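You operate a simulated robot arm through the tools that you are given. There is no shell and no other tool.

Carry out the task below with a simulated two-armed robot. There is one attempt and no reset: what you move stays moved.

TASK
Connect cart E's plug and air coupling at the docking bay, then throw the clamp lever and open the valve.
Fine: the brake stays on.

The check looks at the end state, three seconds after you hand in, the way a careful person would. Anything else that was tipped, shoved, dropped, spilled or broken makes it a failure.

THE ROBOT
Two 7-joint arms with two-finger parallel grippers on one trunk that stands fixed in place. Base frame: the origin is at the foot of the trunk, x ahead of it, y to its left, z up. Lengths are in m, angles in degrees, forces in N, time in s.
The left shoulder is at [0.071, 0.156, 1.105], the right one opposite. Payload 3.91 kg a hand.
The tool frame of a hand sits at the grasp point between the pads (the TCP): z along the fingers, y along the line on which they close. The tips reach 0.03 m beyond it. The gripper opens to 0.11 m. The fingers are 0.02 m wide and 0.01 m thick; the gripper's body (0.048 by 0.112 m) begins 0.055 m behind the TCP.
Orientation is that of the tool frame in the base frame, as a unit quaternion [x, y, z, w]. With the fingers straight down and closing along the base's y, the tool's x points along the base's -x, its y along +y and its z along -z.

THE INTERFACE
- The arms move only by the tool play_rows. It takes "left_motion", "right_motion" or both (then of equal length, played together; a hand with none holds still); each is a list of rows, each a list of 7 numbers: the shift along the tool's x, y, z in m, then the turn, a rotation vector about the tool's x, y, z in rad, then the closure, from 0 (fully open) to 1 (shut). In form: [[x, y, z, wx, wy, wz, hand], ...]. A call has 1 to 20 rows; each row shifts and turns the commanded pose from where the row before left it, along the tool's axes as they then stand. A row lasts 0.2 s, in which the tool goes at most 0.05 m and 8.6 degrees; a call with a longer step from one row to the next is refused whole, and so is a gripper value outside its range. A pose out of reach is approached as far as the arm can. The call stops where the force on the tool passes 40 N (or 10 N more than at its start, if that is more) or the arm is blocked; 0.2 s more then pass. The fingers move at their own pace (about 0.108 m/s each) and stop on an object; they squeeze with about 25 N. The grip force told is the motor's: it shows also when the fingers shut on nothing. Time passes only in rows, and 0.2 s behind the last, so rows that do not move let the fingers close. The reply holds the time, the measured pose of the TCP, the force on the tool along the base axes, the opening and the grip force, in the units named above and with some noise, with the torque about the TCP (base axes, N m) and any sound that the robot's microphone picked up, and new pictures: "views" is both (left out), scene, wrist or none (wrist: the cameras of the hands that moved).
- Cameras (640 x 400 px; columns grow to the right, rows downward): "scene" is now at [0.1373, 0.0095, 1.3351]; the picture's right is [0.10, -0.99, 0.00], its down [-0.57, -0.06, -0.82] and it looks along [0.82, 0.09, -0.57] (base axes); focal length 248 px, centre (320, 200). "left" rides on the left gripper at [0.072, -0.017, -0.103] in its tool frame; the picture's right is [0.23, 0.97, 0.00], its down [-0.76, 0.18, -0.62] and it looks along [-0.61, 0.14, 0.78] (tool axes); focal length 222 px, centre (320, 200). "right" rides on the right gripper at [0.072, 0.017, -0.103] in its tool frame; the picture's right is [-0.23, 0.97, 0.00], its down [-0.76, -0.18, -0.62] and it looks along [-0.61, -0.14, 0.78] (tool axes); focal length 222 px, centre (320, 200). There is no depth. A picture from a camera that has moved, and an enlarged one, comes with that camera's place and axes in the base frame and with its lens.
- move_column(by): slides the trunk up (or, below 0, down) by that many m; the arms and the scene camera ride with it, the base frame stays. It gives what a move gives, with no picture.
- pan_tilt(pan, tilt): turns the head with the scene camera to pan (to the left, within 86 degrees either way) and tilt (down, from -29 to 69), counted from straight ahead of the robot. It gives what a move gives, and a new picture of the scene camera.
- zoom(camera, box): a new picture of the part [left, top, right, bottom] of that camera's present view, enlarged. The clock stands still meanwhile.
- close_job(): hands the job in; it is judged then, once.

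Places have to be worked out from the pictures, the camera data and where the tool is seen. Open the grippers and draw the arms clear of the work before you hand the job in, unless the task says otherwise.

The tools are called after "Call:" as name(argument=value, ...) on one line, values as JSON. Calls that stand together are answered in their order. play_rows: Moves the arms, as the interface text tells. Its arguments: {"type":"object","properties":{"left_motion":{"type":"array","items":{"type":"array","items":{"type":"number"}}},"right_motion":{"type":"array","items":{"type":"array","items":{"type":"number"}}},"views":{"type":"string","enum":["both","scene","wrist","none"]}},"required":[]} The other tools are called the same way: move_column (by) slides the trunk up or down; pan_tilt (pan, tilt) turns the head that bears the scene camera; zoom (camera, box) takes an enlarged picture of a part of a camera's view; close_job () hands the job in.

At the start:

```text
time: 0.0
left_tcp_pos: [0.6992, 0.5226, 1.1116]
left_orientation: [0.0, 1.0, 0.0, 0.0]
left_contact_force: [0.6, 0.0, 0.0]
left_wrist_torque: [-0.02, 0.0, 0.04]
left_grip_width: 0.1102
left_gripper_force: 0.1
right_tcp_pos: [0.8865, -0.1107, 1.1255]
right_orientation: [0.0, 1.0, 0.0, 0.0]
right_contact_force: [0.3, 1.0, 0.3]
right_wrist_torque: [0.02, 0.03, 0.06]
right_grip_width: 0.1099
right_gripper_force: 0.1
trunk travel left (down, up): [-0.55, 0.39]
head pan, tilt: [6.0, 34.6]
```

scene: 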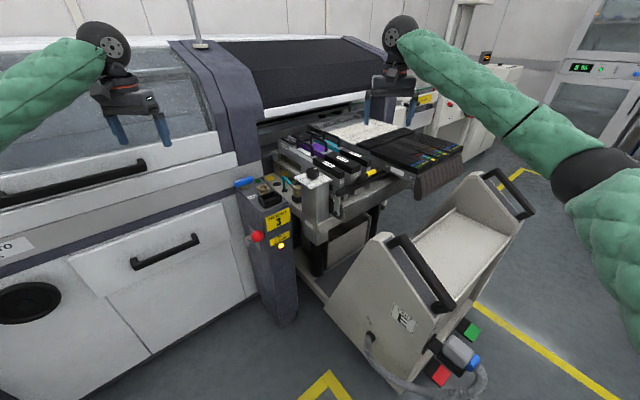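
right: 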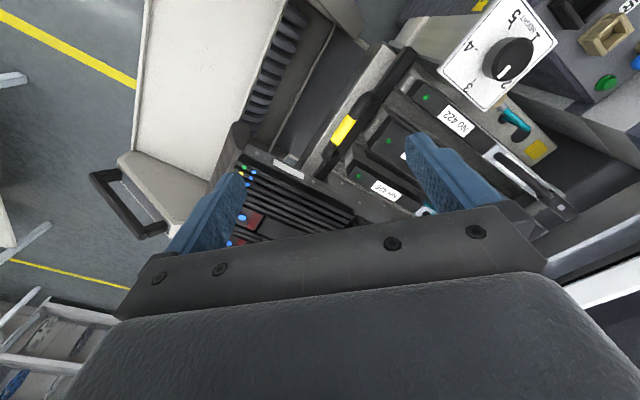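
left: 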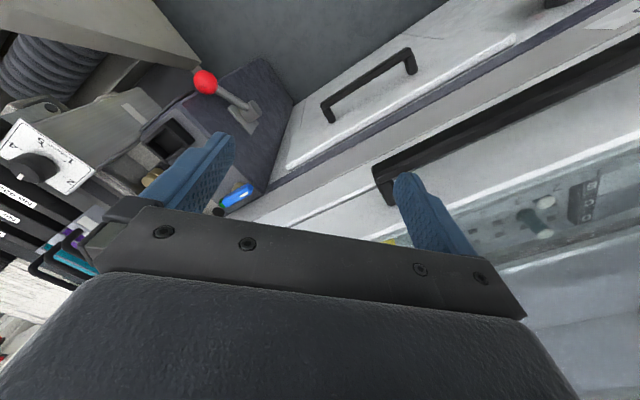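

The scene shows a docking post with a red-knobbed lever and a blue handle, a feeder cart, and a plug with a cable on a cart. I zoom in to read the labels and find the plug, coupling, lever and valve.

Call:
zoom(camera="scene", box=[220, 160, 380, 260])

Call:
zoom(camera="scene", box=[340, 280, 520, 400])

Call:
zoom(camera="scene", box=[260, 110, 480, 240])

Call:
zoom(camera="left", box=[0, 60, 280, 240])

Call:
zoom(camera="right", box=[380, 0, 640, 160])

```text
4.00 times, centred on (300, 210) of scene
camera zoom: at [0.1373, 0.0095, 1.3351], right [0.1, -0.99, 0.0], down [-0.57, -0.06, -0.82], along [0.82, 0.09, -0.57], focal length 992 px, centre (400, 160)
```

zoom: 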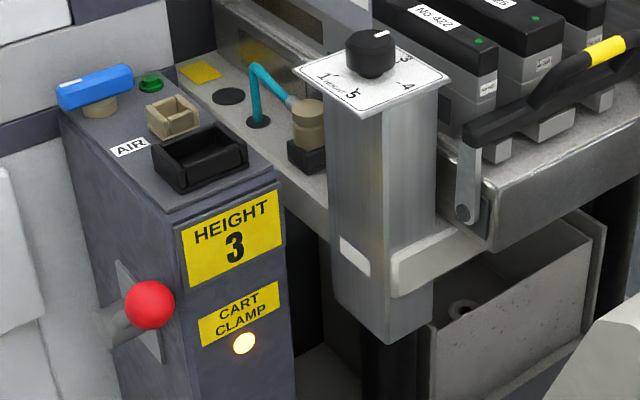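

```text
3.33 times, centred on (430, 340) of scene
camera zoom: at [0.1373, 0.0095, 1.3351], right [0.1, -0.99, 0.0], down [-0.57, -0.06, -0.82], along [0.82, 0.09, -0.57], focal length 827 px, centre (-47, -267)
```

zoom: 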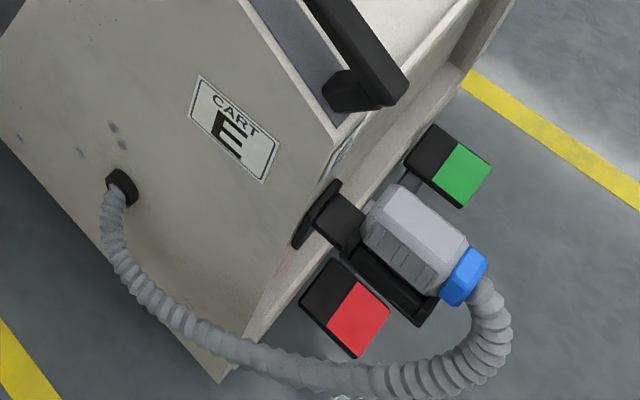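

```text
2.91 times, centred on (370, 175) of scene
camera zoom: at [0.1373, 0.0095, 1.3351], right [0.1, -0.99, 0.0], down [-0.57, -0.06, -0.82], along [0.82, 0.09, -0.57], focal length 722 px, centre (174, 273)
```

zoom: 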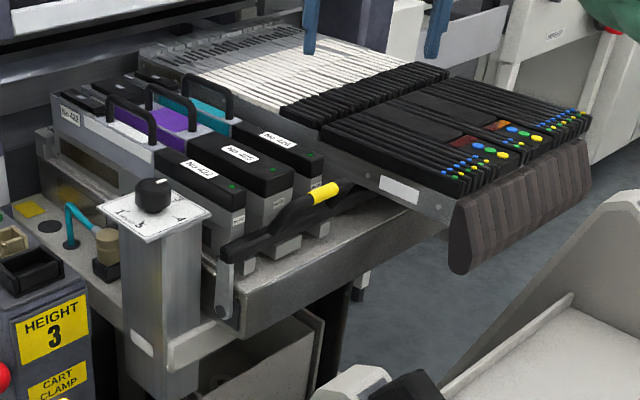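

```text
2.22 times, centred on (140, 150) of left
camera zoom: at [0.6284, 0.5043, 1.2145], right [-0.23, 0.97, 0.0], down [0.76, 0.18, 0.62], along [0.61, 0.14, -0.78], focal length 494 px, centre (720, 311)
```

zoom: 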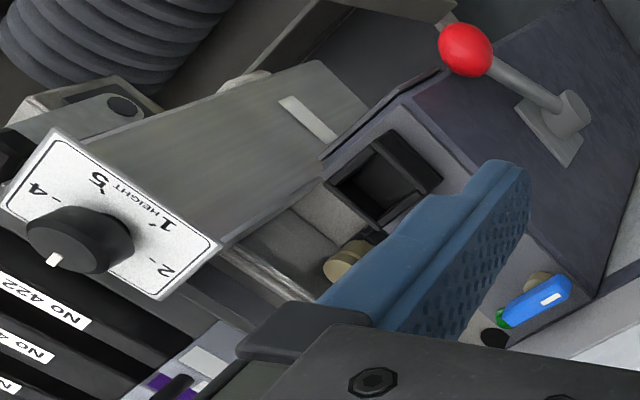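

```text
2.46 times, centred on (510, 80) of right
camera zoom: at [0.814, -0.0943, 1.2302], right [0.23, 0.97, 0.0], down [0.76, -0.18, 0.62], along [0.61, -0.14, -0.78], focal length 547 px, centre (-148, 495)
```

zoom: 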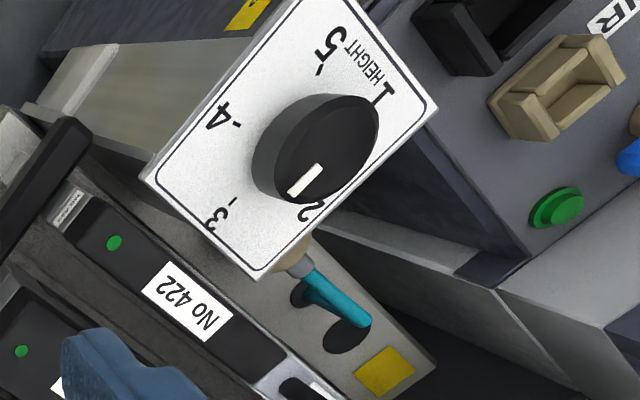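

The post carries a black socket, a tan AIR port, a blue valve handle, a red-knobbed clamp lever and a "HEIGHT 3" sign. The cart's dial seems to point near 2, so I look around more before moving anything.

Call:
pan_tilt(pan=-15, tilt=55)

Call:
zoom(camera="right", box=[100, 0, 420, 200])

```text
time: 0.8
left_tcp_pos: [0.7014, 0.5219, 1.1105]
left_orientation: [0.0, 1.0, 0.0, 0.0]
left_contact_force: [0.3, 0.3, -0.1]
left_wrist_torque: [-0.01, -0.04, -0.03]
left_grip_width: 0.11
left_gripper_force: 0.0
right_tcp_pos: [0.8875, -0.1111, 1.1259]
right_orientation: [0.0, 1.0, 0.0, 0.0]
right_contact_force: [0.2, 0.3, 0.5]
right_wrist_torque: [0.01, 0.02, -0.01]
right_grip_width: 0.11
right_gripper_force: 0.1
trunk travel left (down, up): [-0.55, 0.39]
head pan, tilt: [-15.0, 55.0]
camera scene: at [0.1192, -0.0184, 1.3063], right [-0.26, -0.97, 0.0], down [-0.79, 0.21, -0.57], along [0.55, -0.15, -0.82], focal length 248 px, centre (320, 200)
```

scene: 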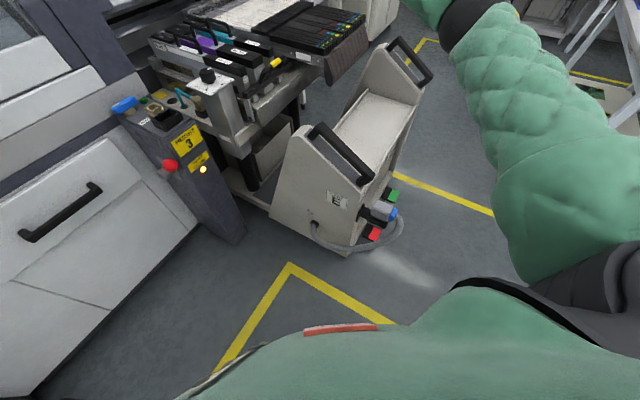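

```text
2.00 times, centred on (260, 100) of right
camera zoom: at [0.814, -0.0943, 1.2303], right [0.23, 0.97, 0.0], down [0.76, -0.18, 0.62], along [0.61, -0.14, -0.78], focal length 444 px, centre (440, 400)
```

zoom: 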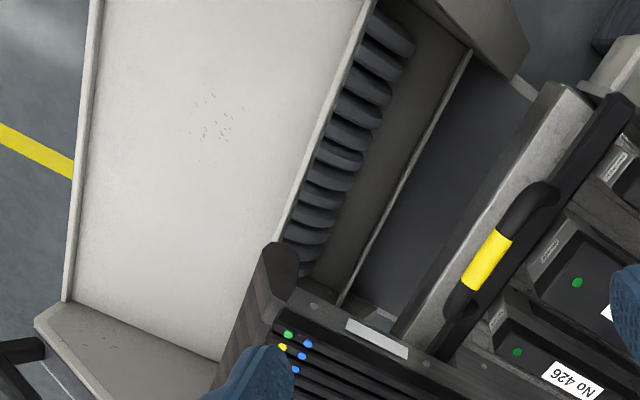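

The new view shows the cart base, pedals and plug holster. I zoom on those pieces from here to cross-check positions.

Call:
zoom(camera="scene", box=[280, 160, 440, 260])

Call:
zoom(camera="scene", box=[100, 60, 260, 160])

Call:
pan_tilt(pan=20, tilt=30)

```text
4.00 times, centred on (360, 210) of scene
camera zoom: at [0.1192, -0.0184, 1.3063], right [-0.26, -0.97, 0.0], down [-0.79, 0.21, -0.57], along [0.55, -0.15, -0.82], focal length 992 px, centre (160, 160)
```

zoom: 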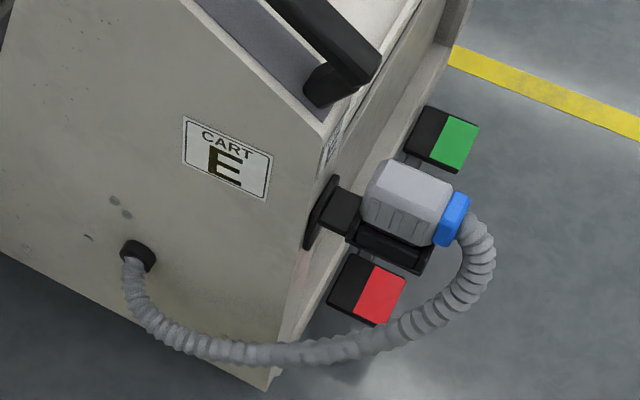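

```text
4.00 times, centred on (180, 110) of scene
camera zoom: at [0.1192, -0.0184, 1.3063], right [-0.26, -0.97, 0.0], down [-0.79, 0.21, -0.57], along [0.55, -0.15, -0.82], focal length 992 px, centre (880, 560)
```

zoom: 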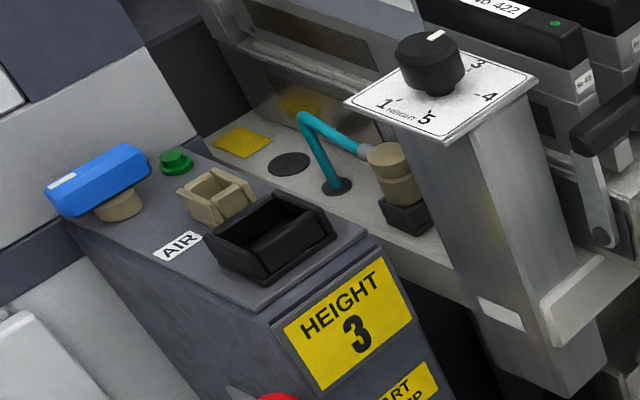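

```text
time: 1.9
left_tcp_pos: [0.701, 0.5214, 1.1113]
left_orientation: [0.0, 1.0, 0.0, -0.001]
left_contact_force: [-0.9, 0.0, 0.8]
left_wrist_torque: [0.0, 0.01, -0.02]
left_grip_width: 0.1101
left_gripper_force: 0.1
right_tcp_pos: [0.8876, -0.1112, 1.1262]
right_orientation: [0.0, 1.0, 0.0, -0.001]
right_contact_force: [-0.8, 0.3, -0.1]
right_wrist_torque: [0.0, 0.01, -0.05]
right_grip_width: 0.1101
right_gripper_force: 0.0
trunk travel left (down, up): [-0.55, 0.39]
head pan, tilt: [20.0, 30.0]
camera scene: at [0.1345, 0.0311, 1.3422], right [0.34, -0.94, 0.0], down [-0.47, -0.17, -0.87], along [0.81, 0.3, -0.5], focal length 248 px, centre (320, 200)
```

scene: 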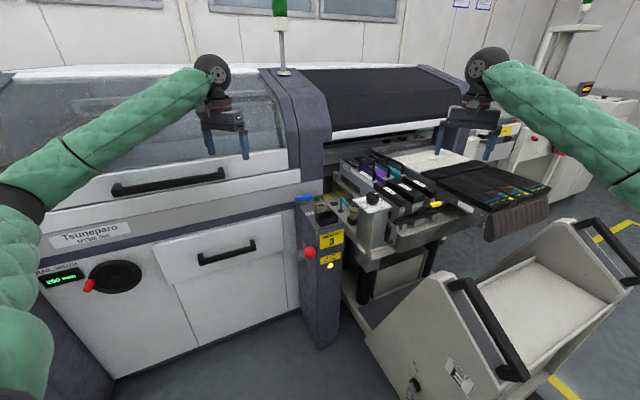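

The current view looks straight at the bay. I zoom tightly on the dial pointer and the post to see whether the height is already 3.

Call:
zoom(camera="scene", box=[340, 175, 404, 215])

Call:
zoom(camera="right", box=[430, 0, 558, 80])

Call:
zoom(camera="left", box=[0, 110, 112, 180])

Call:
zoom(camera="scene", box=[280, 180, 408, 260])

```text
10.00 times, centred on (372, 195) of scene
camera zoom: at [0.1345, 0.0311, 1.3422], right [0.34, -0.94, 0.0], down [-0.47, -0.17, -0.87], along [0.81, 0.3, -0.5], focal length 2481 px, centre (-200, 250)
```

zoom: 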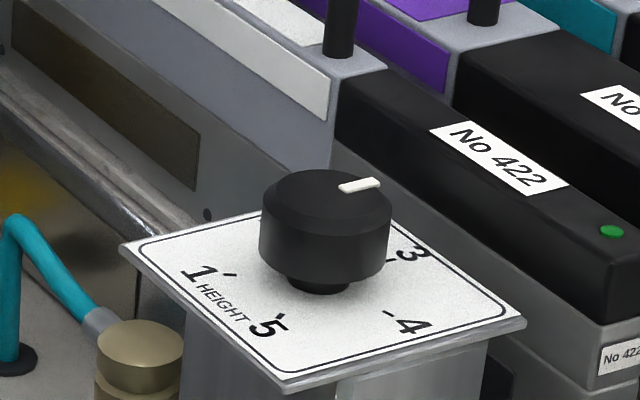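

```text
5.00 times, centred on (494, 40) of right
camera zoom: at [0.814, -0.0943, 1.2302], right [0.23, 0.97, 0.0], down [0.76, -0.18, 0.62], along [0.61, -0.14, -0.78], focal length 1111 px, centre (-550, 1000)
```

zoom: 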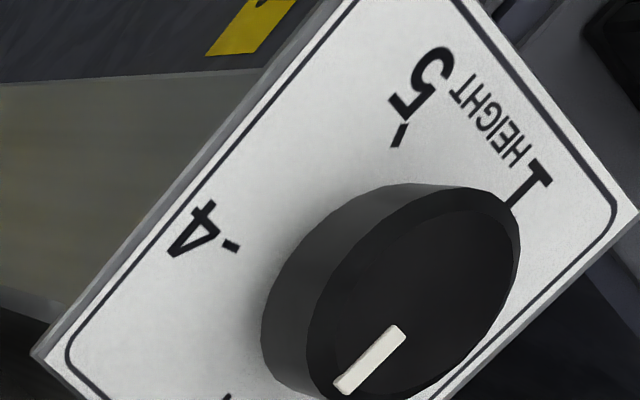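

```text
5.71 times, centred on (56, 145) of left
camera zoom: at [0.6284, 0.5043, 1.2145], right [-0.23, 0.97, 0.0], down [0.76, 0.18, 0.62], along [0.61, 0.14, -0.78], focal length 1269 px, centre (1829, 514)
```

zoom: 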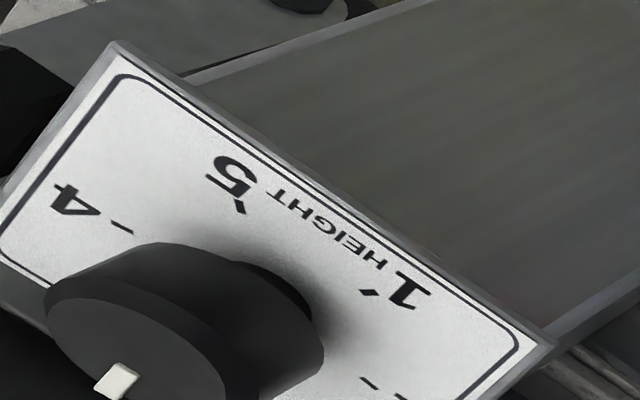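

```text
5.00 times, centred on (344, 220) of scene
camera zoom: at [0.1345, 0.0311, 1.3422], right [0.34, -0.94, 0.0], down [-0.47, -0.17, -0.87], along [0.81, 0.3, -0.5], focal length 1241 px, centre (200, 100)
```

zoom: 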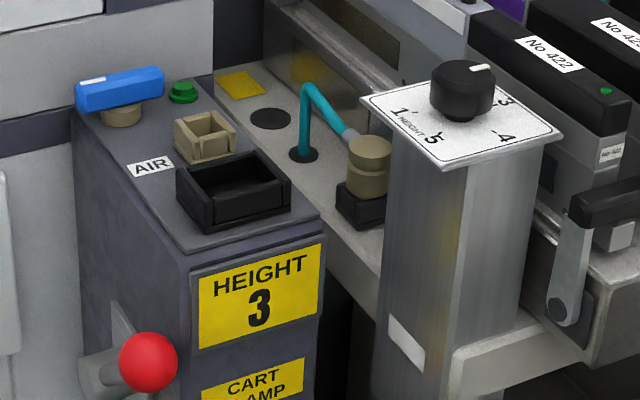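

The pointer works out to within a few degrees of 3, which matches the bay's "HEIGHT 3", so the dial should not need turning. I bring the left hand over the post to look at the sockets up close.

Call:
play_rows(left_motion=[[-0.015, -0.04, 0.023, 0, 0, 0, 0], [-0.015, -0.04, 0.023, 0, 0, 0, 0], [-0.015, -0.04, 0.023, 0, 0, 0, 0], [-0.015, -0.04, 0.023, 0, 0, 0, 0], [-0.015, -0.04, 0.023, 0, 0, 0, 0], [-0.015, -0.04, 0.023, 0, 0, 0, 0]], views="both")

```text
time: 3.2
left_tcp_pos: [0.7916, 0.2806, 0.9717]
left_orientation: [-0.001, 1.0, -0.001, 0.0]
left_contact_force: [-0.7, 0.0, -0.6]
left_wrist_torque: [-0.02, 0.02, -0.02]
left_grip_width: 0.1101
left_gripper_force: 0.1
right_tcp_pos: [0.8891, -0.1113, 1.1227]
right_orientation: [0.0, 1.0, 0.0, -0.001]
right_contact_force: [0.5, 0.0, 1.1]
right_wrist_torque: [0.05, 0.03, -0.02]
right_grip_width: 0.1101
right_gripper_force: 0.2
trunk travel left (down, up): [-0.55, 0.39]
head pan, tilt: [20.0, 30.0]
camera scene: at [0.1357, 0.0304, 1.3421], right [0.34, -0.94, 0.0], down [-0.47, -0.17, -0.87], along [0.81, 0.3, -0.5], focal length 248 px, centre (320, 200)
camera left: at [0.7198, 0.2632, 1.0762], right [-0.23, 0.97, 0.0], down [0.76, 0.18, 0.62], along [0.61, 0.14, -0.78], focal length 222 px, centre (320, 200)
```

scene: 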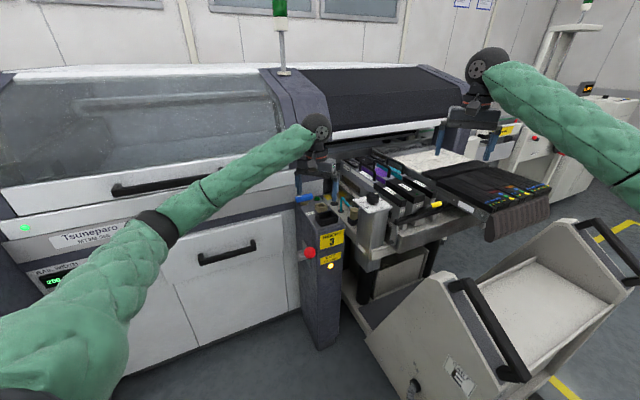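
left: 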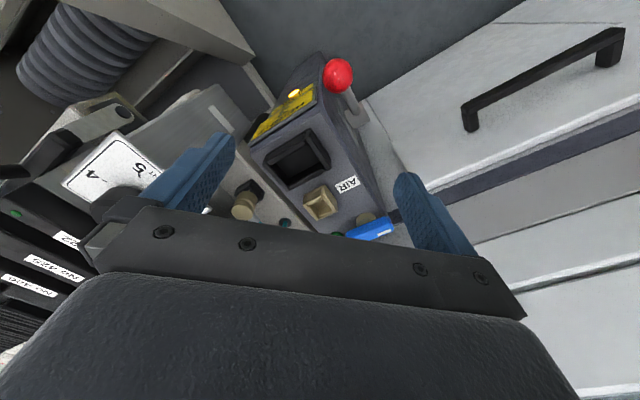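

Call:
zoom(camera="left", box=[220, 110, 400, 250])

Call:
zoom(camera="left", box=[240, 50, 400, 150])

```text
2.86 times, centred on (310, 180) of left
camera zoom: at [0.7198, 0.2632, 1.0762], right [-0.23, 0.97, 0.0], down [0.76, 0.18, 0.62], along [0.61, 0.14, -0.78], focal length 635 px, centre (349, 257)
```

zoom: 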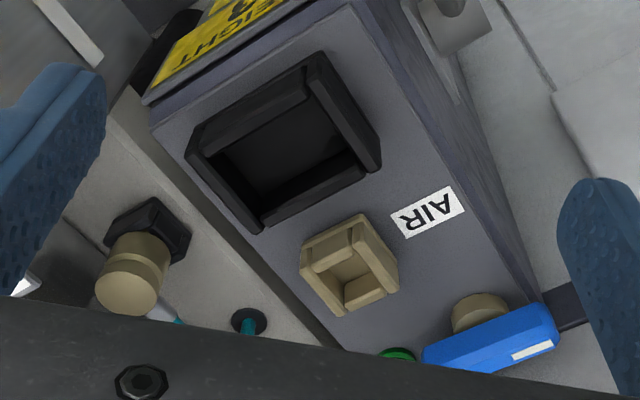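

```text
4.00 times, centred on (320, 100) of left
camera zoom: at [0.7198, 0.2632, 1.0762], right [-0.23, 0.97, 0.0], down [0.76, 0.18, 0.62], along [0.61, 0.14, -0.78], focal length 888 px, centre (320, 600)
```

zoom: 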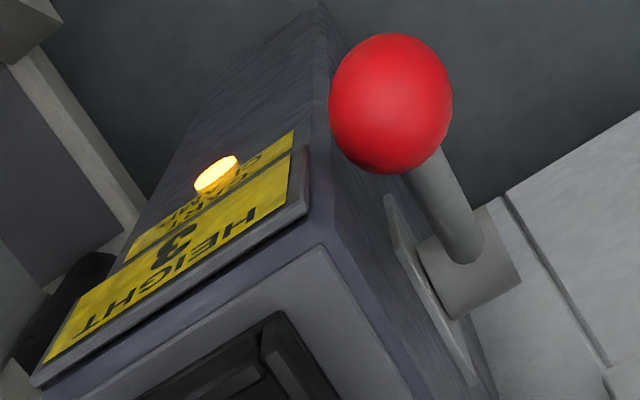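

The black socket rim is centred near (0.852, 0.267, 0.837), the AIR port near (0.911, 0.309, 0.838), and the valve handle near (0.945, 0.396, 0.838). The bay is yawed about 45°. Next I bring the right hand back and out over the plug to look at it.

Call:
play_rows(right_motion=[[0.0337, -0.0289, 0, 0, 0, 0, 0], [0.0337, -0.0289, 0, 0, 0, 0, 0], [0.0337, -0.0289, 0, 0, 0, 0, 0], [0.0337, -0.0289, 0, 0, 0, 0, 0], [0.0337, -0.0289, 0, 0, 0, 0, 0], [0.0337, -0.0289, 0, 0, 0, 0, 0], [0.0337, -0.0289, 0, 0, 0, 0, 0], [0.0337, -0.0289, 0, 0, 0, 0, 0], [0.0337, -0.0289, 0, 0, 0, 0, 0], [0.0337, -0.0289, 0, 0, 0, 0, 0], [0, 0, 0.043, 0, 0, 0, 0], [0, 0, 0.043, 0, 0, 0, 0], [0, 0, 0.043, 0, 0, 0, 0], [0, 0, 0.043, 0, 0, 0, 0], [0, 0, 0.043, 0, 0, 0, 0], [0, 0, 0.043, 0, 0, 0, 0], [0, 0, 0.043, 0, 0, 0, 0]], views="both")

Call:
pan_tilt(pan=-15, tilt=50)

```text
time: 6.8
left_tcp_pos: [0.7904, 0.2818, 0.9725]
left_orientation: [0.0, 1.0, 0.0, 0.0]
left_contact_force: [0.0, -0.3, -0.2]
left_wrist_torque: [0.01, 0.02, -0.03]
left_grip_width: 0.1101
left_gripper_force: 0.0
right_tcp_pos: [0.5505, -0.3998, 0.8263]
right_orientation: [0.0, 1.0, 0.0, 0.0]
right_contact_force: [-0.8, -0.5, -0.5]
right_wrist_torque: [0.03, 0.0, -0.03]
right_grip_width: 0.1102
right_gripper_force: 0.0
trunk travel left (down, up): [-0.55, 0.39]
head pan, tilt: [20.0, 30.0]
camera scene: at [0.1347, 0.0304, 1.3423], right [0.34, -0.94, 0.0], down [-0.47, -0.17, -0.87], along [0.81, 0.3, -0.5], focal length 248 px, centre (320, 200)
camera right: at [0.4777, -0.3834, 0.9298], right [0.23, 0.97, 0.0], down [0.76, -0.18, 0.62], along [0.61, -0.14, -0.78], focal length 222 px, centre (320, 200)
```

scene: 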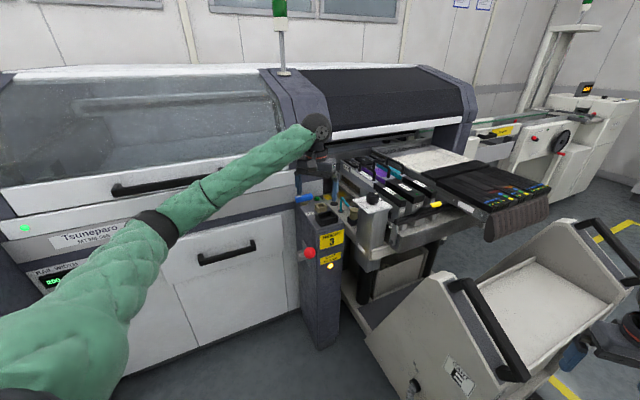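
right: 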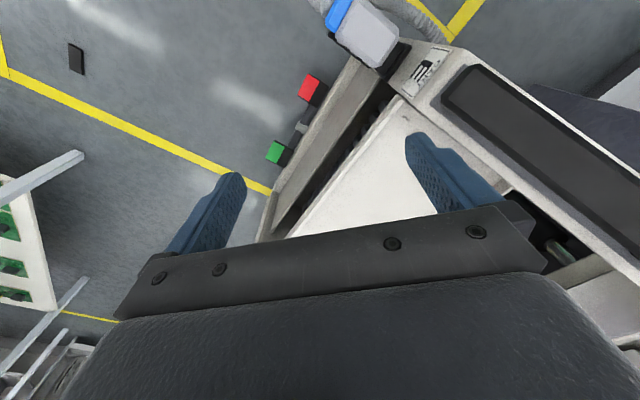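

```text
time: 7.9
left_tcp_pos: [0.7913, 0.2813, 0.9735]
left_orientation: [-0.001, 1.0, 0.0, 0.0]
left_contact_force: [0.3, 0.5, -0.6]
left_wrist_torque: [0.0, -0.02, -0.02]
left_grip_width: 0.1102
left_gripper_force: 0.0
right_tcp_pos: [0.5505, -0.4001, 0.8262]
right_orientation: [-0.001, 1.0, 0.0, 0.001]
right_contact_force: [-0.6, 0.5, 0.0]
right_wrist_torque: [0.01, 0.01, 0.01]
right_grip_width: 0.1099
right_gripper_force: 0.0
trunk travel left (down, up): [-0.55, 0.39]
head pan, tilt: [-15.0, 50.0]
camera scene: at [0.1237, -0.0199, 1.3128], right [-0.26, -0.97, 0.0], down [-0.74, 0.2, -0.64], along [0.62, -0.17, -0.77], focal length 248 px, centre (320, 200)
```

scene: 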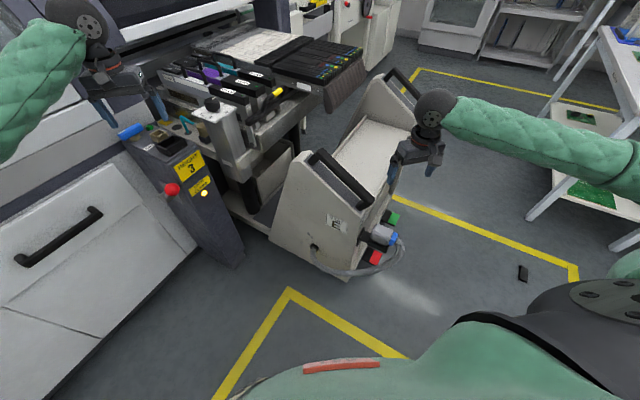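

The plug body triangulates to about (0.498, -0.335, 0.606), higher than I had guessed. I shift the right hand back so its camera sees the plug and holster clearly.

Call:
play_rows(right_motion=[[0.037, 0.026, 0.01, 0, 0, 0, 0], [0.037, 0.026, 0.01, 0, 0, 0, 0], [0.037, 0.026, 0.01, 0, 0, 0, 0]], views="wrist")

Call:
zoom(camera="right", box=[220, 50, 460, 200])

Call:
zoom(camera="scene", box=[320, 200, 420, 280])

```text
time: 8.7
left_tcp_pos: [0.7909, 0.2822, 0.9729]
left_orientation: [-0.001, 1.0, 0.0, 0.0]
left_contact_force: [0.4, 0.2, 0.6]
left_wrist_torque: [0.03, 0.01, -0.02]
left_grip_width: 0.11
left_gripper_force: 0.0
right_tcp_pos: [0.4387, -0.3219, 0.7961]
right_orientation: [0.001, 1.0, 0.0, 0.0]
right_contact_force: [-0.4, 0.5, 0.6]
right_wrist_torque: [-0.01, 0.02, 0.04]
right_grip_width: 0.1101
right_gripper_force: 0.1
trunk travel left (down, up): [-0.55, 0.39]
head pan, tilt: [-15.0, 50.0]
camera right: at [0.3658, -0.3053, 0.8996], right [0.23, 0.97, 0.0], down [0.76, -0.18, 0.62], along [0.61, -0.14, -0.78], focal length 222 px, centre (320, 200)
```

right: 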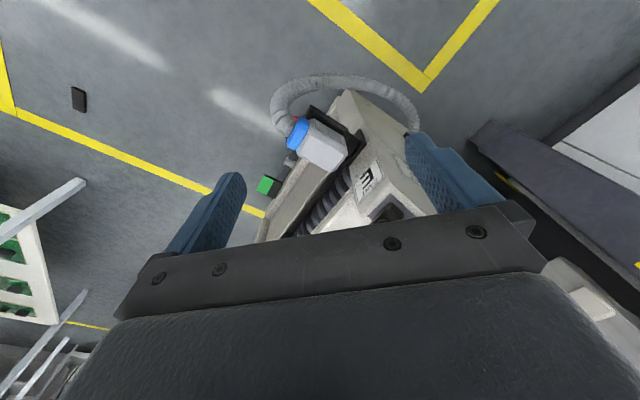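

```text
2.67 times, centred on (340, 125) of right
camera zoom: at [0.3658, -0.3053, 0.8996], right [0.23, 0.97, 0.0], down [0.76, -0.18, 0.62], along [0.61, -0.14, -0.78], focal length 592 px, centre (267, 400)
```

zoom: 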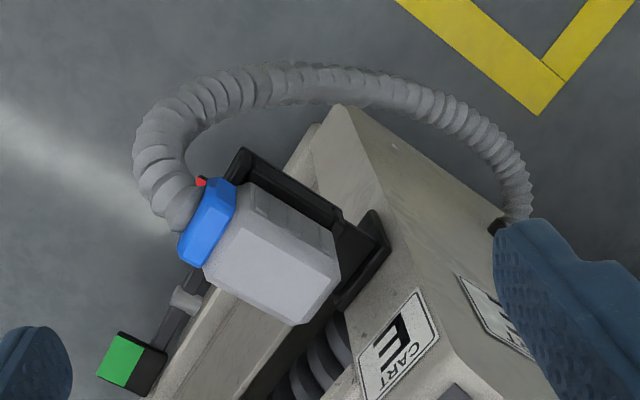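

```text
5.00 times, centred on (370, 240) of scene
camera zoom: at [0.1234, -0.0199, 1.3129], right [-0.26, -0.97, 0.0], down [-0.74, 0.2, -0.64], along [0.62, -0.17, -0.77], focal length 1241 px, centre (70, 0)
```

zoom: 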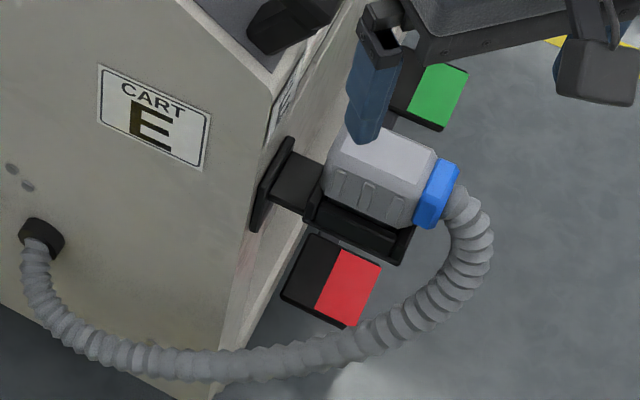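

The plug seems to lie in a black bracket, with its axis horizontal and the cable at the blue end. I raise both hands, then lower the trunk to get a lower view angle and better reach.

Call:
play_rows(left_motion=[[0, 0, -0.05, 0, 0, 0, 0], [0, 0, -0.05, 0, 0, 0, 0], [0, 0, -0.05, 0, 0, 0, 0], [0, 0, -0.05, 0, 0, 0, 0], [0, 0, -0.05, 0, 0, 0, 0], [0, 0, -0.05, 0, 0, 0, 0]], right_motion=[[0, 0, -0.05, 0, 0, 0, 0], [0, 0, -0.05, 0, 0, 0, 0], [0, 0, -0.05, 0, 0, 0, 0], [0, 0, -0.05, 0, 0, 0, 0], [0, 0, -0.05, 0, 0, 0, 0], [0, 0, -0.05, 0, 0, 0, 0]], views="none")

Call:
move_column(by=-0.3)

Call:
pan_tilt(pan=-28, tilt=36)

Call:
zoom(camera="scene", box=[250, 140, 410, 240])

```text
time: 10.1
left_tcp_pos: [0.7899, 0.2812, 1.2758]
left_orientation: [0.0, 1.0, 0.0, 0.001]
left_contact_force: [-0.5, -0.7, -0.3]
left_wrist_torque: [0.01, -0.02, -0.02]
left_grip_width: 0.1098
left_gripper_force: 0.0
right_tcp_pos: [0.4538, -0.3272, 1.0939]
right_orientation: [0.0, 1.0, 0.0, 0.001]
right_contact_force: [0.0, -0.7, -0.2]
right_wrist_torque: [0.03, -0.02, -0.02]
right_grip_width: 0.1102
right_gripper_force: 0.1
right hand out of reach, approached as far as the arm can: row 1, 2
trunk travel left (down, up): [-0.55, 0.39]
head pan, tilt: [-15.0, 50.0]
```

```text
time: 13.1
left_tcp_pos: [0.7906, 0.28, 0.9747]
left_orientation: [0.0, 1.0, 0.0, 0.0]
left_contact_force: [1.0, -0.8, -0.1]
left_wrist_torque: [-0.01, 0.03, 0.0]
left_grip_width: 0.1101
left_gripper_force: 0.1
right_tcp_pos: [0.4554, -0.3265, 0.792]
right_orientation: [0.001, 1.0, -0.001, 0.0]
right_contact_force: [-0.3, -0.7, -0.6]
right_wrist_torque: [0.01, -0.02, -0.01]
right_grip_width: 0.1099
right_gripper_force: 0.1
trunk travel left (down, up): [-0.25, 0.69]
head pan, tilt: [-15.0, 50.0]
```

```text
time: 13.8
left_tcp_pos: [0.7904, 0.2816, 0.9742]
left_orientation: [0.0, 1.0, 0.0, 0.0]
left_contact_force: [0.8, 0.4, -0.2]
left_wrist_torque: [0.01, 0.01, 0.02]
left_grip_width: 0.1102
left_gripper_force: 0.1
right_tcp_pos: [0.4545, -0.3267, 0.7917]
right_orientation: [0.001, 1.0, 0.0, 0.0]
right_contact_force: [-0.3, -0.1, 0.1]
right_wrist_torque: [-0.01, 0.02, -0.02]
right_grip_width: 0.1099
right_gripper_force: 0.0
trunk travel left (down, up): [-0.25, 0.69]
head pan, tilt: [-28.0, 36.0]
camera scene: at [0.1265, -0.0411, 1.0329], right [-0.47, -0.88, 0.0], down [-0.52, 0.28, -0.81], along [0.71, -0.38, -0.59], focal length 248 px, centre (320, 200)
```

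scene: 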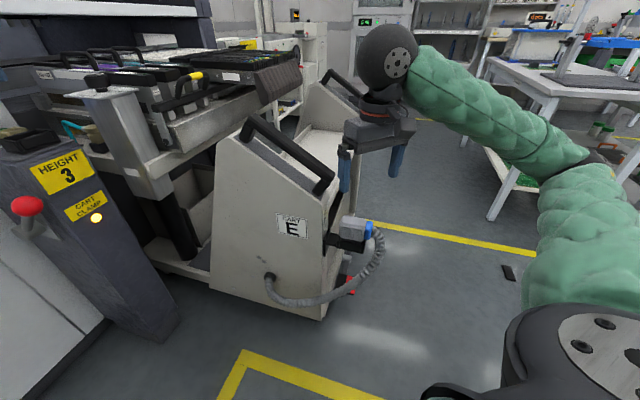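

```text
4.00 times, centred on (330, 190) of scene
camera zoom: at [0.1265, -0.0411, 1.0329], right [-0.47, -0.88, 0.0], down [-0.52, 0.28, -0.81], along [0.71, -0.38, -0.59], focal length 992 px, centre (280, 240)
```

zoom: 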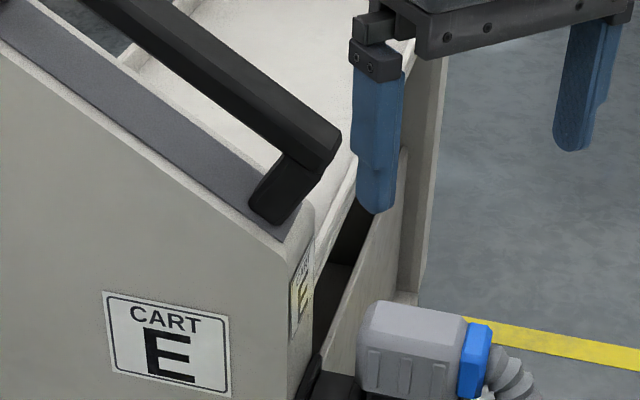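

Call:
zoom(camera="scene", box=[300, 190, 396, 300])

Call:
zoom(camera="right", box=[220, 50, 460, 200])

```text
3.64 times, centred on (348, 245) of scene
camera zoom: at [0.1265, -0.0411, 1.0329], right [-0.47, -0.88, 0.0], down [-0.52, 0.28, -0.81], along [0.71, -0.38, -0.59], focal length 902 px, centre (218, 36)
```

zoom: 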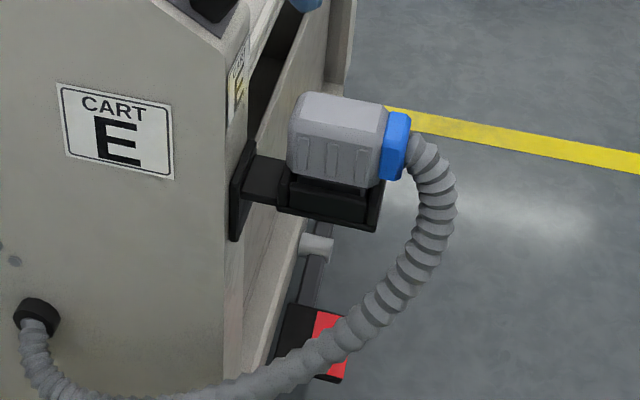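

```text
2.67 times, centred on (340, 125) of right
camera zoom: at [0.3819, -0.31, 0.8972], right [0.23, 0.97, 0.0], down [0.76, -0.18, 0.62], along [0.61, -0.14, -0.78], focal length 592 px, centre (267, 400)
```

zoom: 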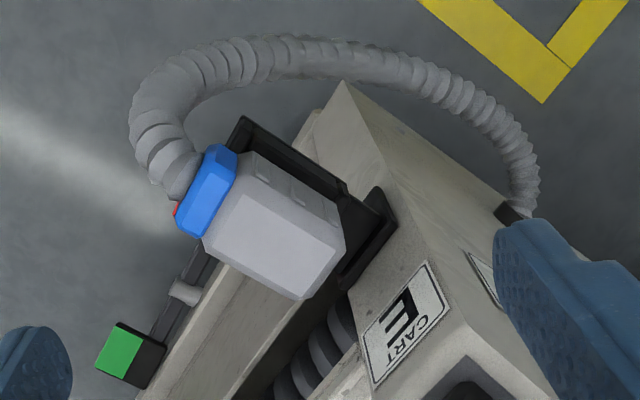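

The low view makes it clear. The plug is a hood-type connector whose black insert points down into a parking socket; the cable leaves sideways, so it lifts straight up. Hood top is at z≈0.64, centre ≈(0.498, -0.334), long axis at 45°. Now I need the keying of the post socket and AIR port.

Call:
zoom(camera="left", box=[250, 115, 350, 178])

Call:
zoom(camera="left", box=[290, 165, 370, 215])

Call:
zoom(camera="left", box=[220, 165, 300, 215])

Call:
zoom(camera="right", box=[270, 80, 390, 170])

```text
6.35 times, centred on (300, 146) of left
camera zoom: at [0.7189, 0.2633, 1.0776], right [-0.23, 0.97, 0.0], down [0.76, 0.18, 0.62], along [0.61, 0.14, -0.78], focal length 1410 px, centre (447, 540)
```

zoom: 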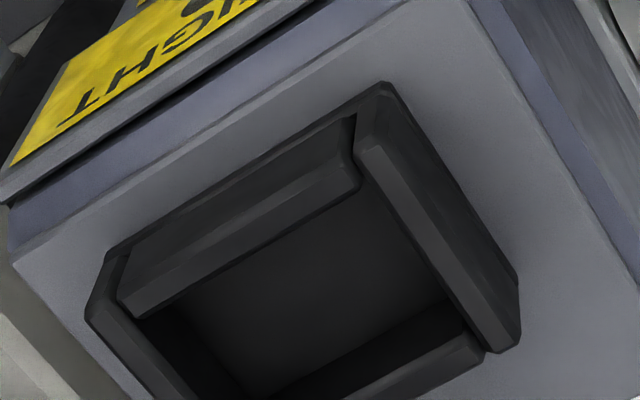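

```text
8.00 times, centred on (330, 190) of left
camera zoom: at [0.7189, 0.2633, 1.0776], right [-0.23, 0.97, 0.0], down [0.76, 0.18, 0.62], along [0.61, 0.14, -0.78], focal length 1777 px, centre (240, 280)
```

zoom: 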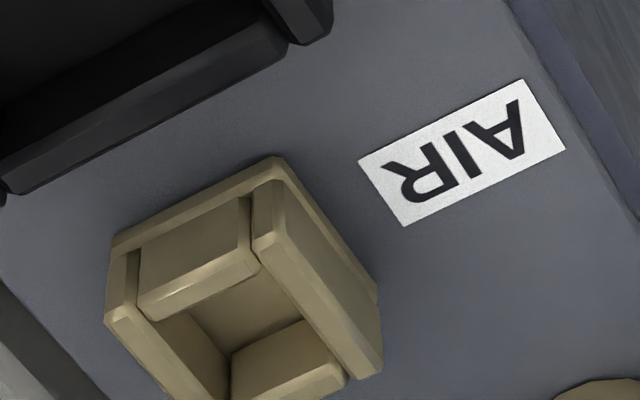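

```text
8.00 times, centred on (260, 190) of left
camera zoom: at [0.7189, 0.2633, 1.0776], right [-0.23, 0.97, 0.0], down [0.76, 0.18, 0.62], along [0.61, 0.14, -0.78], focal length 1777 px, centre (800, 280)
```

zoom: 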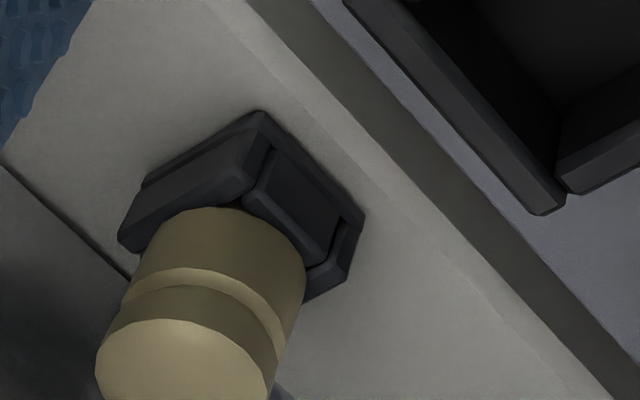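

```text
4.44 times, centred on (330, 125) of right
camera zoom: at [0.3819, -0.31, 0.8972], right [0.23, 0.97, 0.0], down [0.76, -0.18, 0.62], along [0.61, -0.14, -0.78], focal length 987 px, centre (276, 533)
```

zoom: 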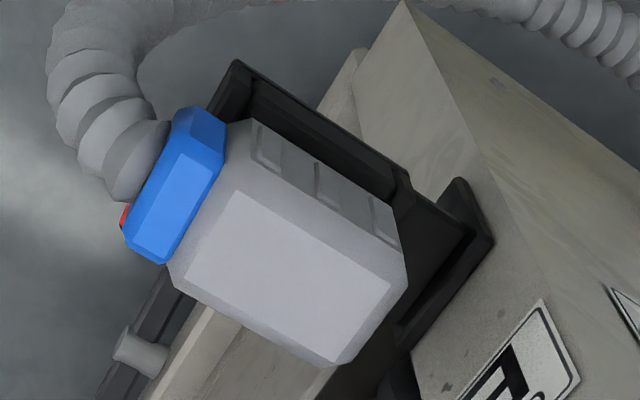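

Neither socket shows an obvious key. The post socket's long side (about 0.064) runs laterally, while the parked plug's long side runs along the depth axis, so the plug needs roughly a 90° yaw. The left arm reaches both places, so I move the right arm out of the way first.

Call:
play_rows(right_motion=[[0.006, -0.04, -0.019, 0, 0, 0, 0], [0.006, -0.04, -0.019, 0, 0, 0, 0], [0.006, -0.04, -0.019, 0, 0, 0, 0], [0.006, -0.04, -0.019, 0, 0, 0, 0], [0.006, -0.04, -0.019, 0, 0, 0, 0], [0.006, -0.04, -0.019, 0, 0, 0, 0], [0.006, -0.04, -0.019, 0, 0, 0, 0]], views="scene")

```text
time: 15.4
left_tcp_pos: [0.7897, 0.2809, 0.9758]
left_orientation: [0.001, 1.0, -0.002, 0.001]
left_contact_force: [-0.3, -0.7, 0.5]
left_wrist_torque: [-0.07, -0.07, 0.03]
left_grip_width: 0.1101
left_gripper_force: 0.1
right_tcp_pos: [0.4113, -0.606, 0.927]
right_orientation: [0.0, 1.0, -0.001, -0.001]
right_contact_force: [0.7, -0.1, -0.7]
right_wrist_torque: [-0.02, -0.02, 0.01]
right_grip_width: 0.1101
right_gripper_force: 0.1
right hand out of reach, approached as far as the arm can: row 4
trunk travel left (down, up): [-0.25, 0.69]
head pan, tilt: [-28.0, 36.0]
camera scene: at [0.1253, -0.041, 1.0332], right [-0.47, -0.88, 0.0], down [-0.52, 0.28, -0.81], along [0.71, -0.38, -0.59], focal length 248 px, centre (320, 200)
```

scene: 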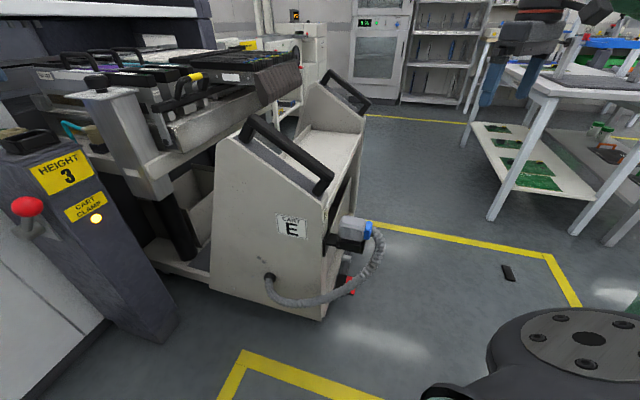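

The right hand is clear of the plug. I now carry the left hand across above the plug, staying above 0.9 m to clear the cart handle (top at about 0.85).

Call:
play_rows(left_motion=[[0.0209, -0.0438, 0.005, 0, 0, 0, 0], [0.0209, -0.0438, 0.005, 0, 0, 0, 0], [0.0209, -0.0438, 0.005, 0, 0, 0, 0], [0.0209, -0.0438, 0.005, 0, 0, 0, 0], [0.0209, -0.0438, 0.005, 0, 0, 0, 0], [0.0209, -0.0438, 0.005, 0, 0, 0, 0], [0.0209, -0.0438, 0.005, 0, 0, 0, 0], [0.0209, -0.0438, 0.005, 0, 0, 0, 0], [0.0209, -0.0438, 0.005, 0, 0, 0, 0], [0.0209, -0.0438, 0.005, 0, 0, 0, 0], [0.0209, -0.0438, 0.005, 0, 0, 0, 0], [0.0209, -0.0438, 0.005, 0, 0, 0, 0], [0.0209, -0.0438, 0.005, 0, 0, 0, 0], [0.0209, -0.0438, 0.005, 0, 0, 0, 0]], views="both")

```text
time: 18.4
left_tcp_pos: [0.4999, -0.333, 0.9018]
left_orientation: [-0.001, 1.0, 0.0, 0.0]
left_contact_force: [-0.5, -0.5, -0.4]
left_wrist_torque: [0.0, -0.03, 0.02]
left_grip_width: 0.1099
left_gripper_force: 0.1
right_tcp_pos: [0.4136, -0.6069, 0.9265]
right_orientation: [0.0, 1.0, 0.001, 0.0]
right_contact_force: [0.9, 0.8, -0.2]
right_wrist_torque: [0.02, -0.01, 0.0]
right_grip_width: 0.1099
right_gripper_force: 0.0
trunk travel left (down, up): [-0.25, 0.69]
head pan, tilt: [-28.0, 36.0]
camera scene: at [0.1263, -0.0418, 1.0329], right [-0.47, -0.88, 0.0], down [-0.52, 0.28, -0.81], along [0.71, -0.38, -0.59], focal length 248 px, centre (320, 200)
camera left: at [0.4264, -0.3501, 1.0069], right [-0.23, 0.97, 0.0], down [0.76, 0.18, 0.62], along [0.61, 0.14, -0.78], focal length 222 px, centre (320, 200)
```

scene: 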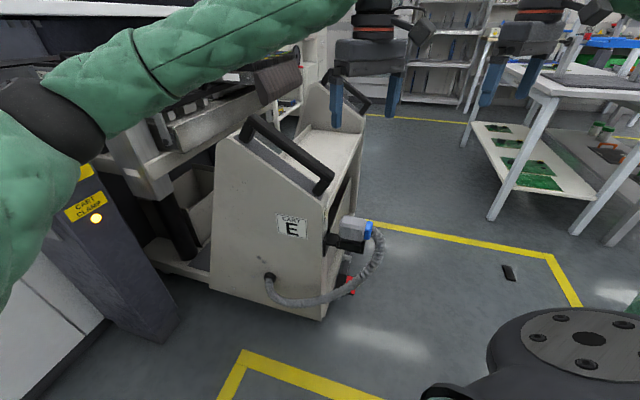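
left: 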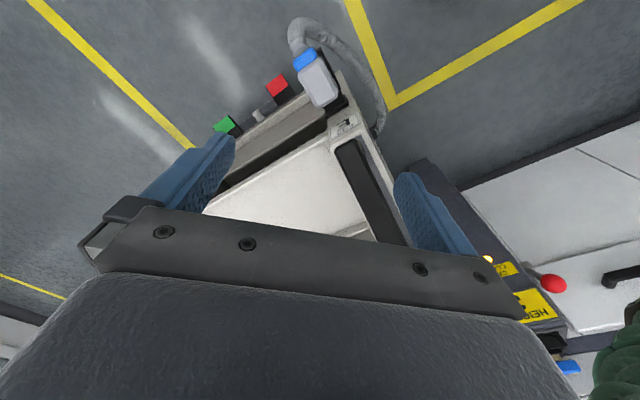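

The left hand is directly above the plug. I yaw it 45° counter-clockwise (seen from above) so the fingers close across the hood's short side.

Call:
play_rows(left_motion=[[0, 0, 0, 0, 0, -0.131, 0], [0, 0, 0, 0, 0, -0.131, 0], [0, 0, 0, 0, 0, -0.131, 0], [0, 0, 0, 0, 0, -0.131, 0], [0, 0, 0, 0, 0, -0.131, 0], [0, 0, 0, 0, 0, -0.131, 0]], views="both")

Call:
zoom(camera="left", box=[240, 20, 440, 145])

```text
time: 19.8
left_tcp_pos: [0.4986, -0.3322, 0.9048]
left_orientation: [-0.384, 0.923, 0.0, 0.0]
left_contact_force: [-0.6, 0.4, 0.2]
left_wrist_torque: [0.02, -0.01, 0.01]
left_grip_width: 0.11
left_gripper_force: 0.0
right_tcp_pos: [0.4135, -0.6069, 0.9257]
right_orientation: [0.0, 1.0, 0.001, 0.0]
right_contact_force: [-0.4, 0.1, 0.2]
right_wrist_torque: [0.02, -0.01, -0.01]
right_grip_width: 0.1098
right_gripper_force: 0.1
trunk travel left (down, up): [-0.25, 0.69]
head pan, tilt: [-28.0, 36.0]
camera scene: at [0.1263, -0.0415, 1.033], right [-0.47, -0.88, 0.0], down [-0.52, 0.28, -0.81], along [0.71, -0.38, -0.59], focal length 248 px, centre (320, 200)
camera left: at [0.4596, -0.3968, 1.0077], right [-0.85, 0.53, 0.0], down [0.41, 0.67, 0.62], along [0.33, 0.53, -0.78], focal length 222 px, centre (320, 200)
```

scene: 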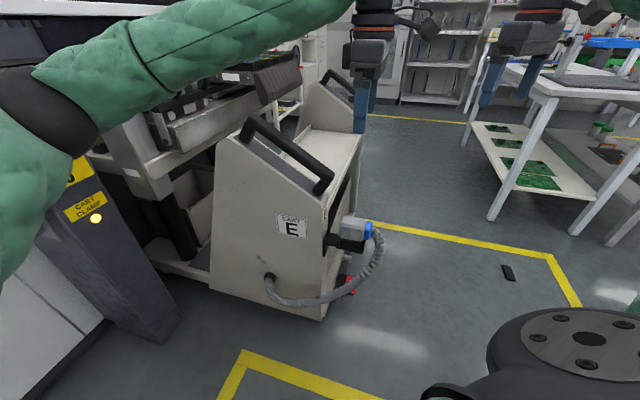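
left: 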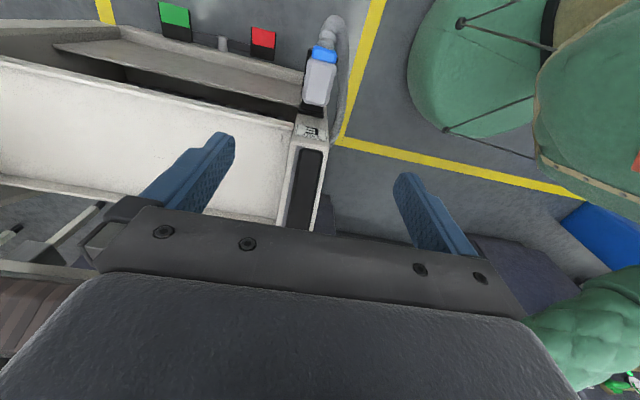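

```text
3.20 times, centred on (340, 82) of left
camera zoom: at [0.4596, -0.3968, 1.0077], right [-0.85, 0.53, 0.0], down [0.41, 0.67, 0.62], along [0.33, 0.53, -0.78], focal length 711 px, centre (256, 576)
```

zoom: 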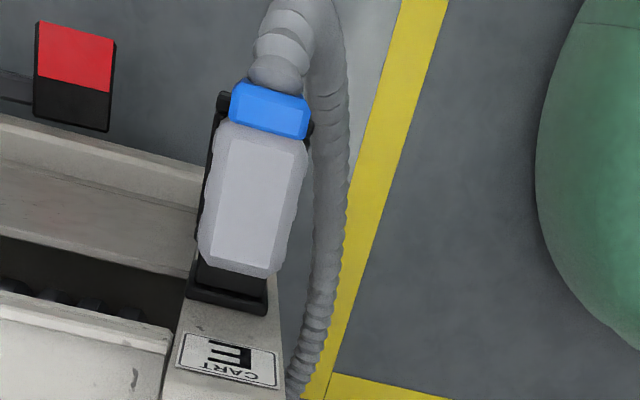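

The hood is centred at (0.500, -0.334), its axis is 44° (tool yaw 45°), and it spans about z 0.59–0.64. I descend partway and check clearance to the cart handle.

Call:
play_rows(left_motion=[[0, 0, 0.045, 0, 0, 0, 0], [0, 0, 0.045, 0, 0, 0, 0], [0, 0, 0.045, 0, 0, 0, 0], [0, 0, 0.035, 0, 0, 0, 0]], views="both")

Call:
zoom(camera="scene", box=[280, 100, 440, 260])

Call:
zoom(camera="left", box=[200, 60, 440, 210])

```text
time: 20.8
left_tcp_pos: [0.5, -0.3329, 0.7334]
left_orientation: [-0.383, 0.924, 0.0, 0.0]
left_contact_force: [-0.2, 0.2, 0.4]
left_wrist_torque: [-0.02, -0.01, 0.0]
left_grip_width: 0.11
left_gripper_force: 0.0
right_tcp_pos: [0.4148, -0.6066, 0.9254]
right_orientation: [0.0, 1.0, 0.0, 0.0]
right_contact_force: [0.5, -0.1, -0.3]
right_wrist_torque: [0.05, 0.03, 0.01]
right_grip_width: 0.1101
right_gripper_force: 0.0
trunk travel left (down, up): [-0.25, 0.69]
head pan, tilt: [-28.0, 36.0]
camera scene: at [0.1266, -0.0416, 1.033], right [-0.47, -0.88, 0.0], down [-0.52, 0.28, -0.81], along [0.71, -0.38, -0.59], focal length 248 px, centre (320, 200)
camera left: at [0.4607, -0.3977, 0.8376], right [-0.85, 0.53, 0.0], down [0.41, 0.67, 0.62], along [0.33, 0.53, -0.78], focal length 222 px, centre (320, 200)
```

scene: 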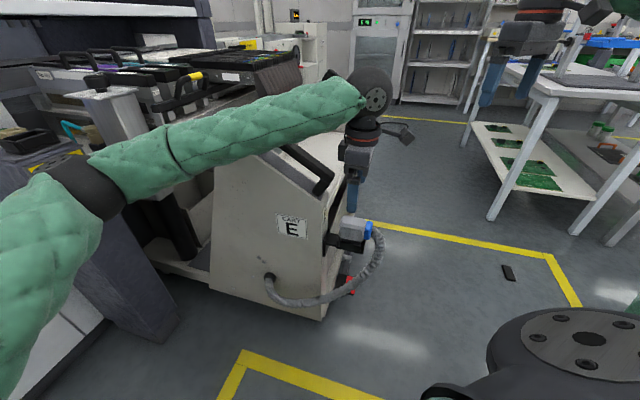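
left: 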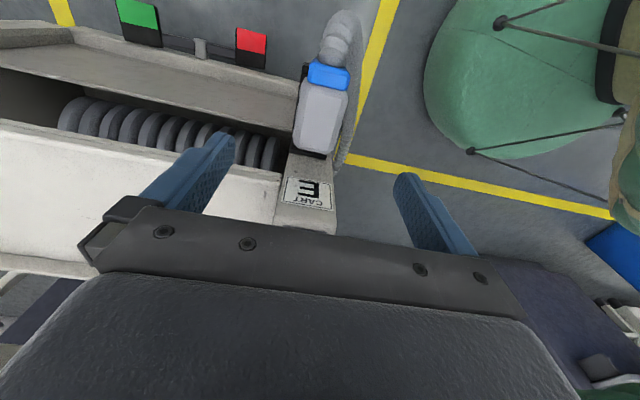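

```text
2.50 times, centred on (360, 180) of scene
camera zoom: at [0.1266, -0.0416, 1.033], right [-0.47, -0.88, 0.0], down [-0.52, 0.28, -0.81], along [0.71, -0.38, -0.59], focal length 620 px, centre (220, 250)
```

zoom: 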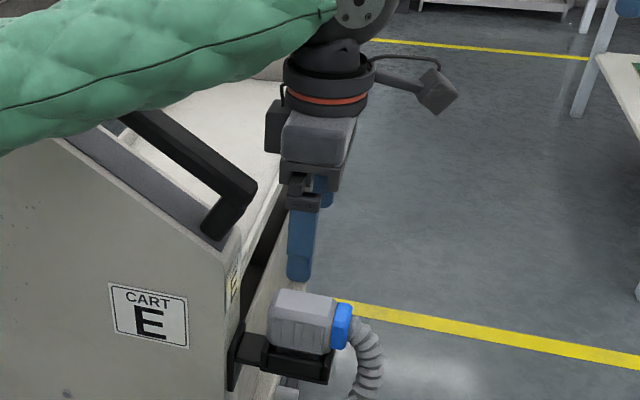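

```text
2.67 times, centred on (320, 135) of left
camera zoom: at [0.4607, -0.3977, 0.8376], right [-0.85, 0.53, 0.0], down [0.41, 0.67, 0.62], along [0.33, 0.53, -0.78], focal length 592 px, centre (320, 373)
```

zoom: 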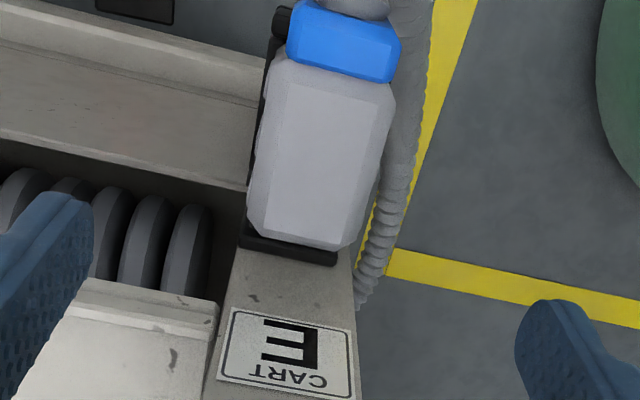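

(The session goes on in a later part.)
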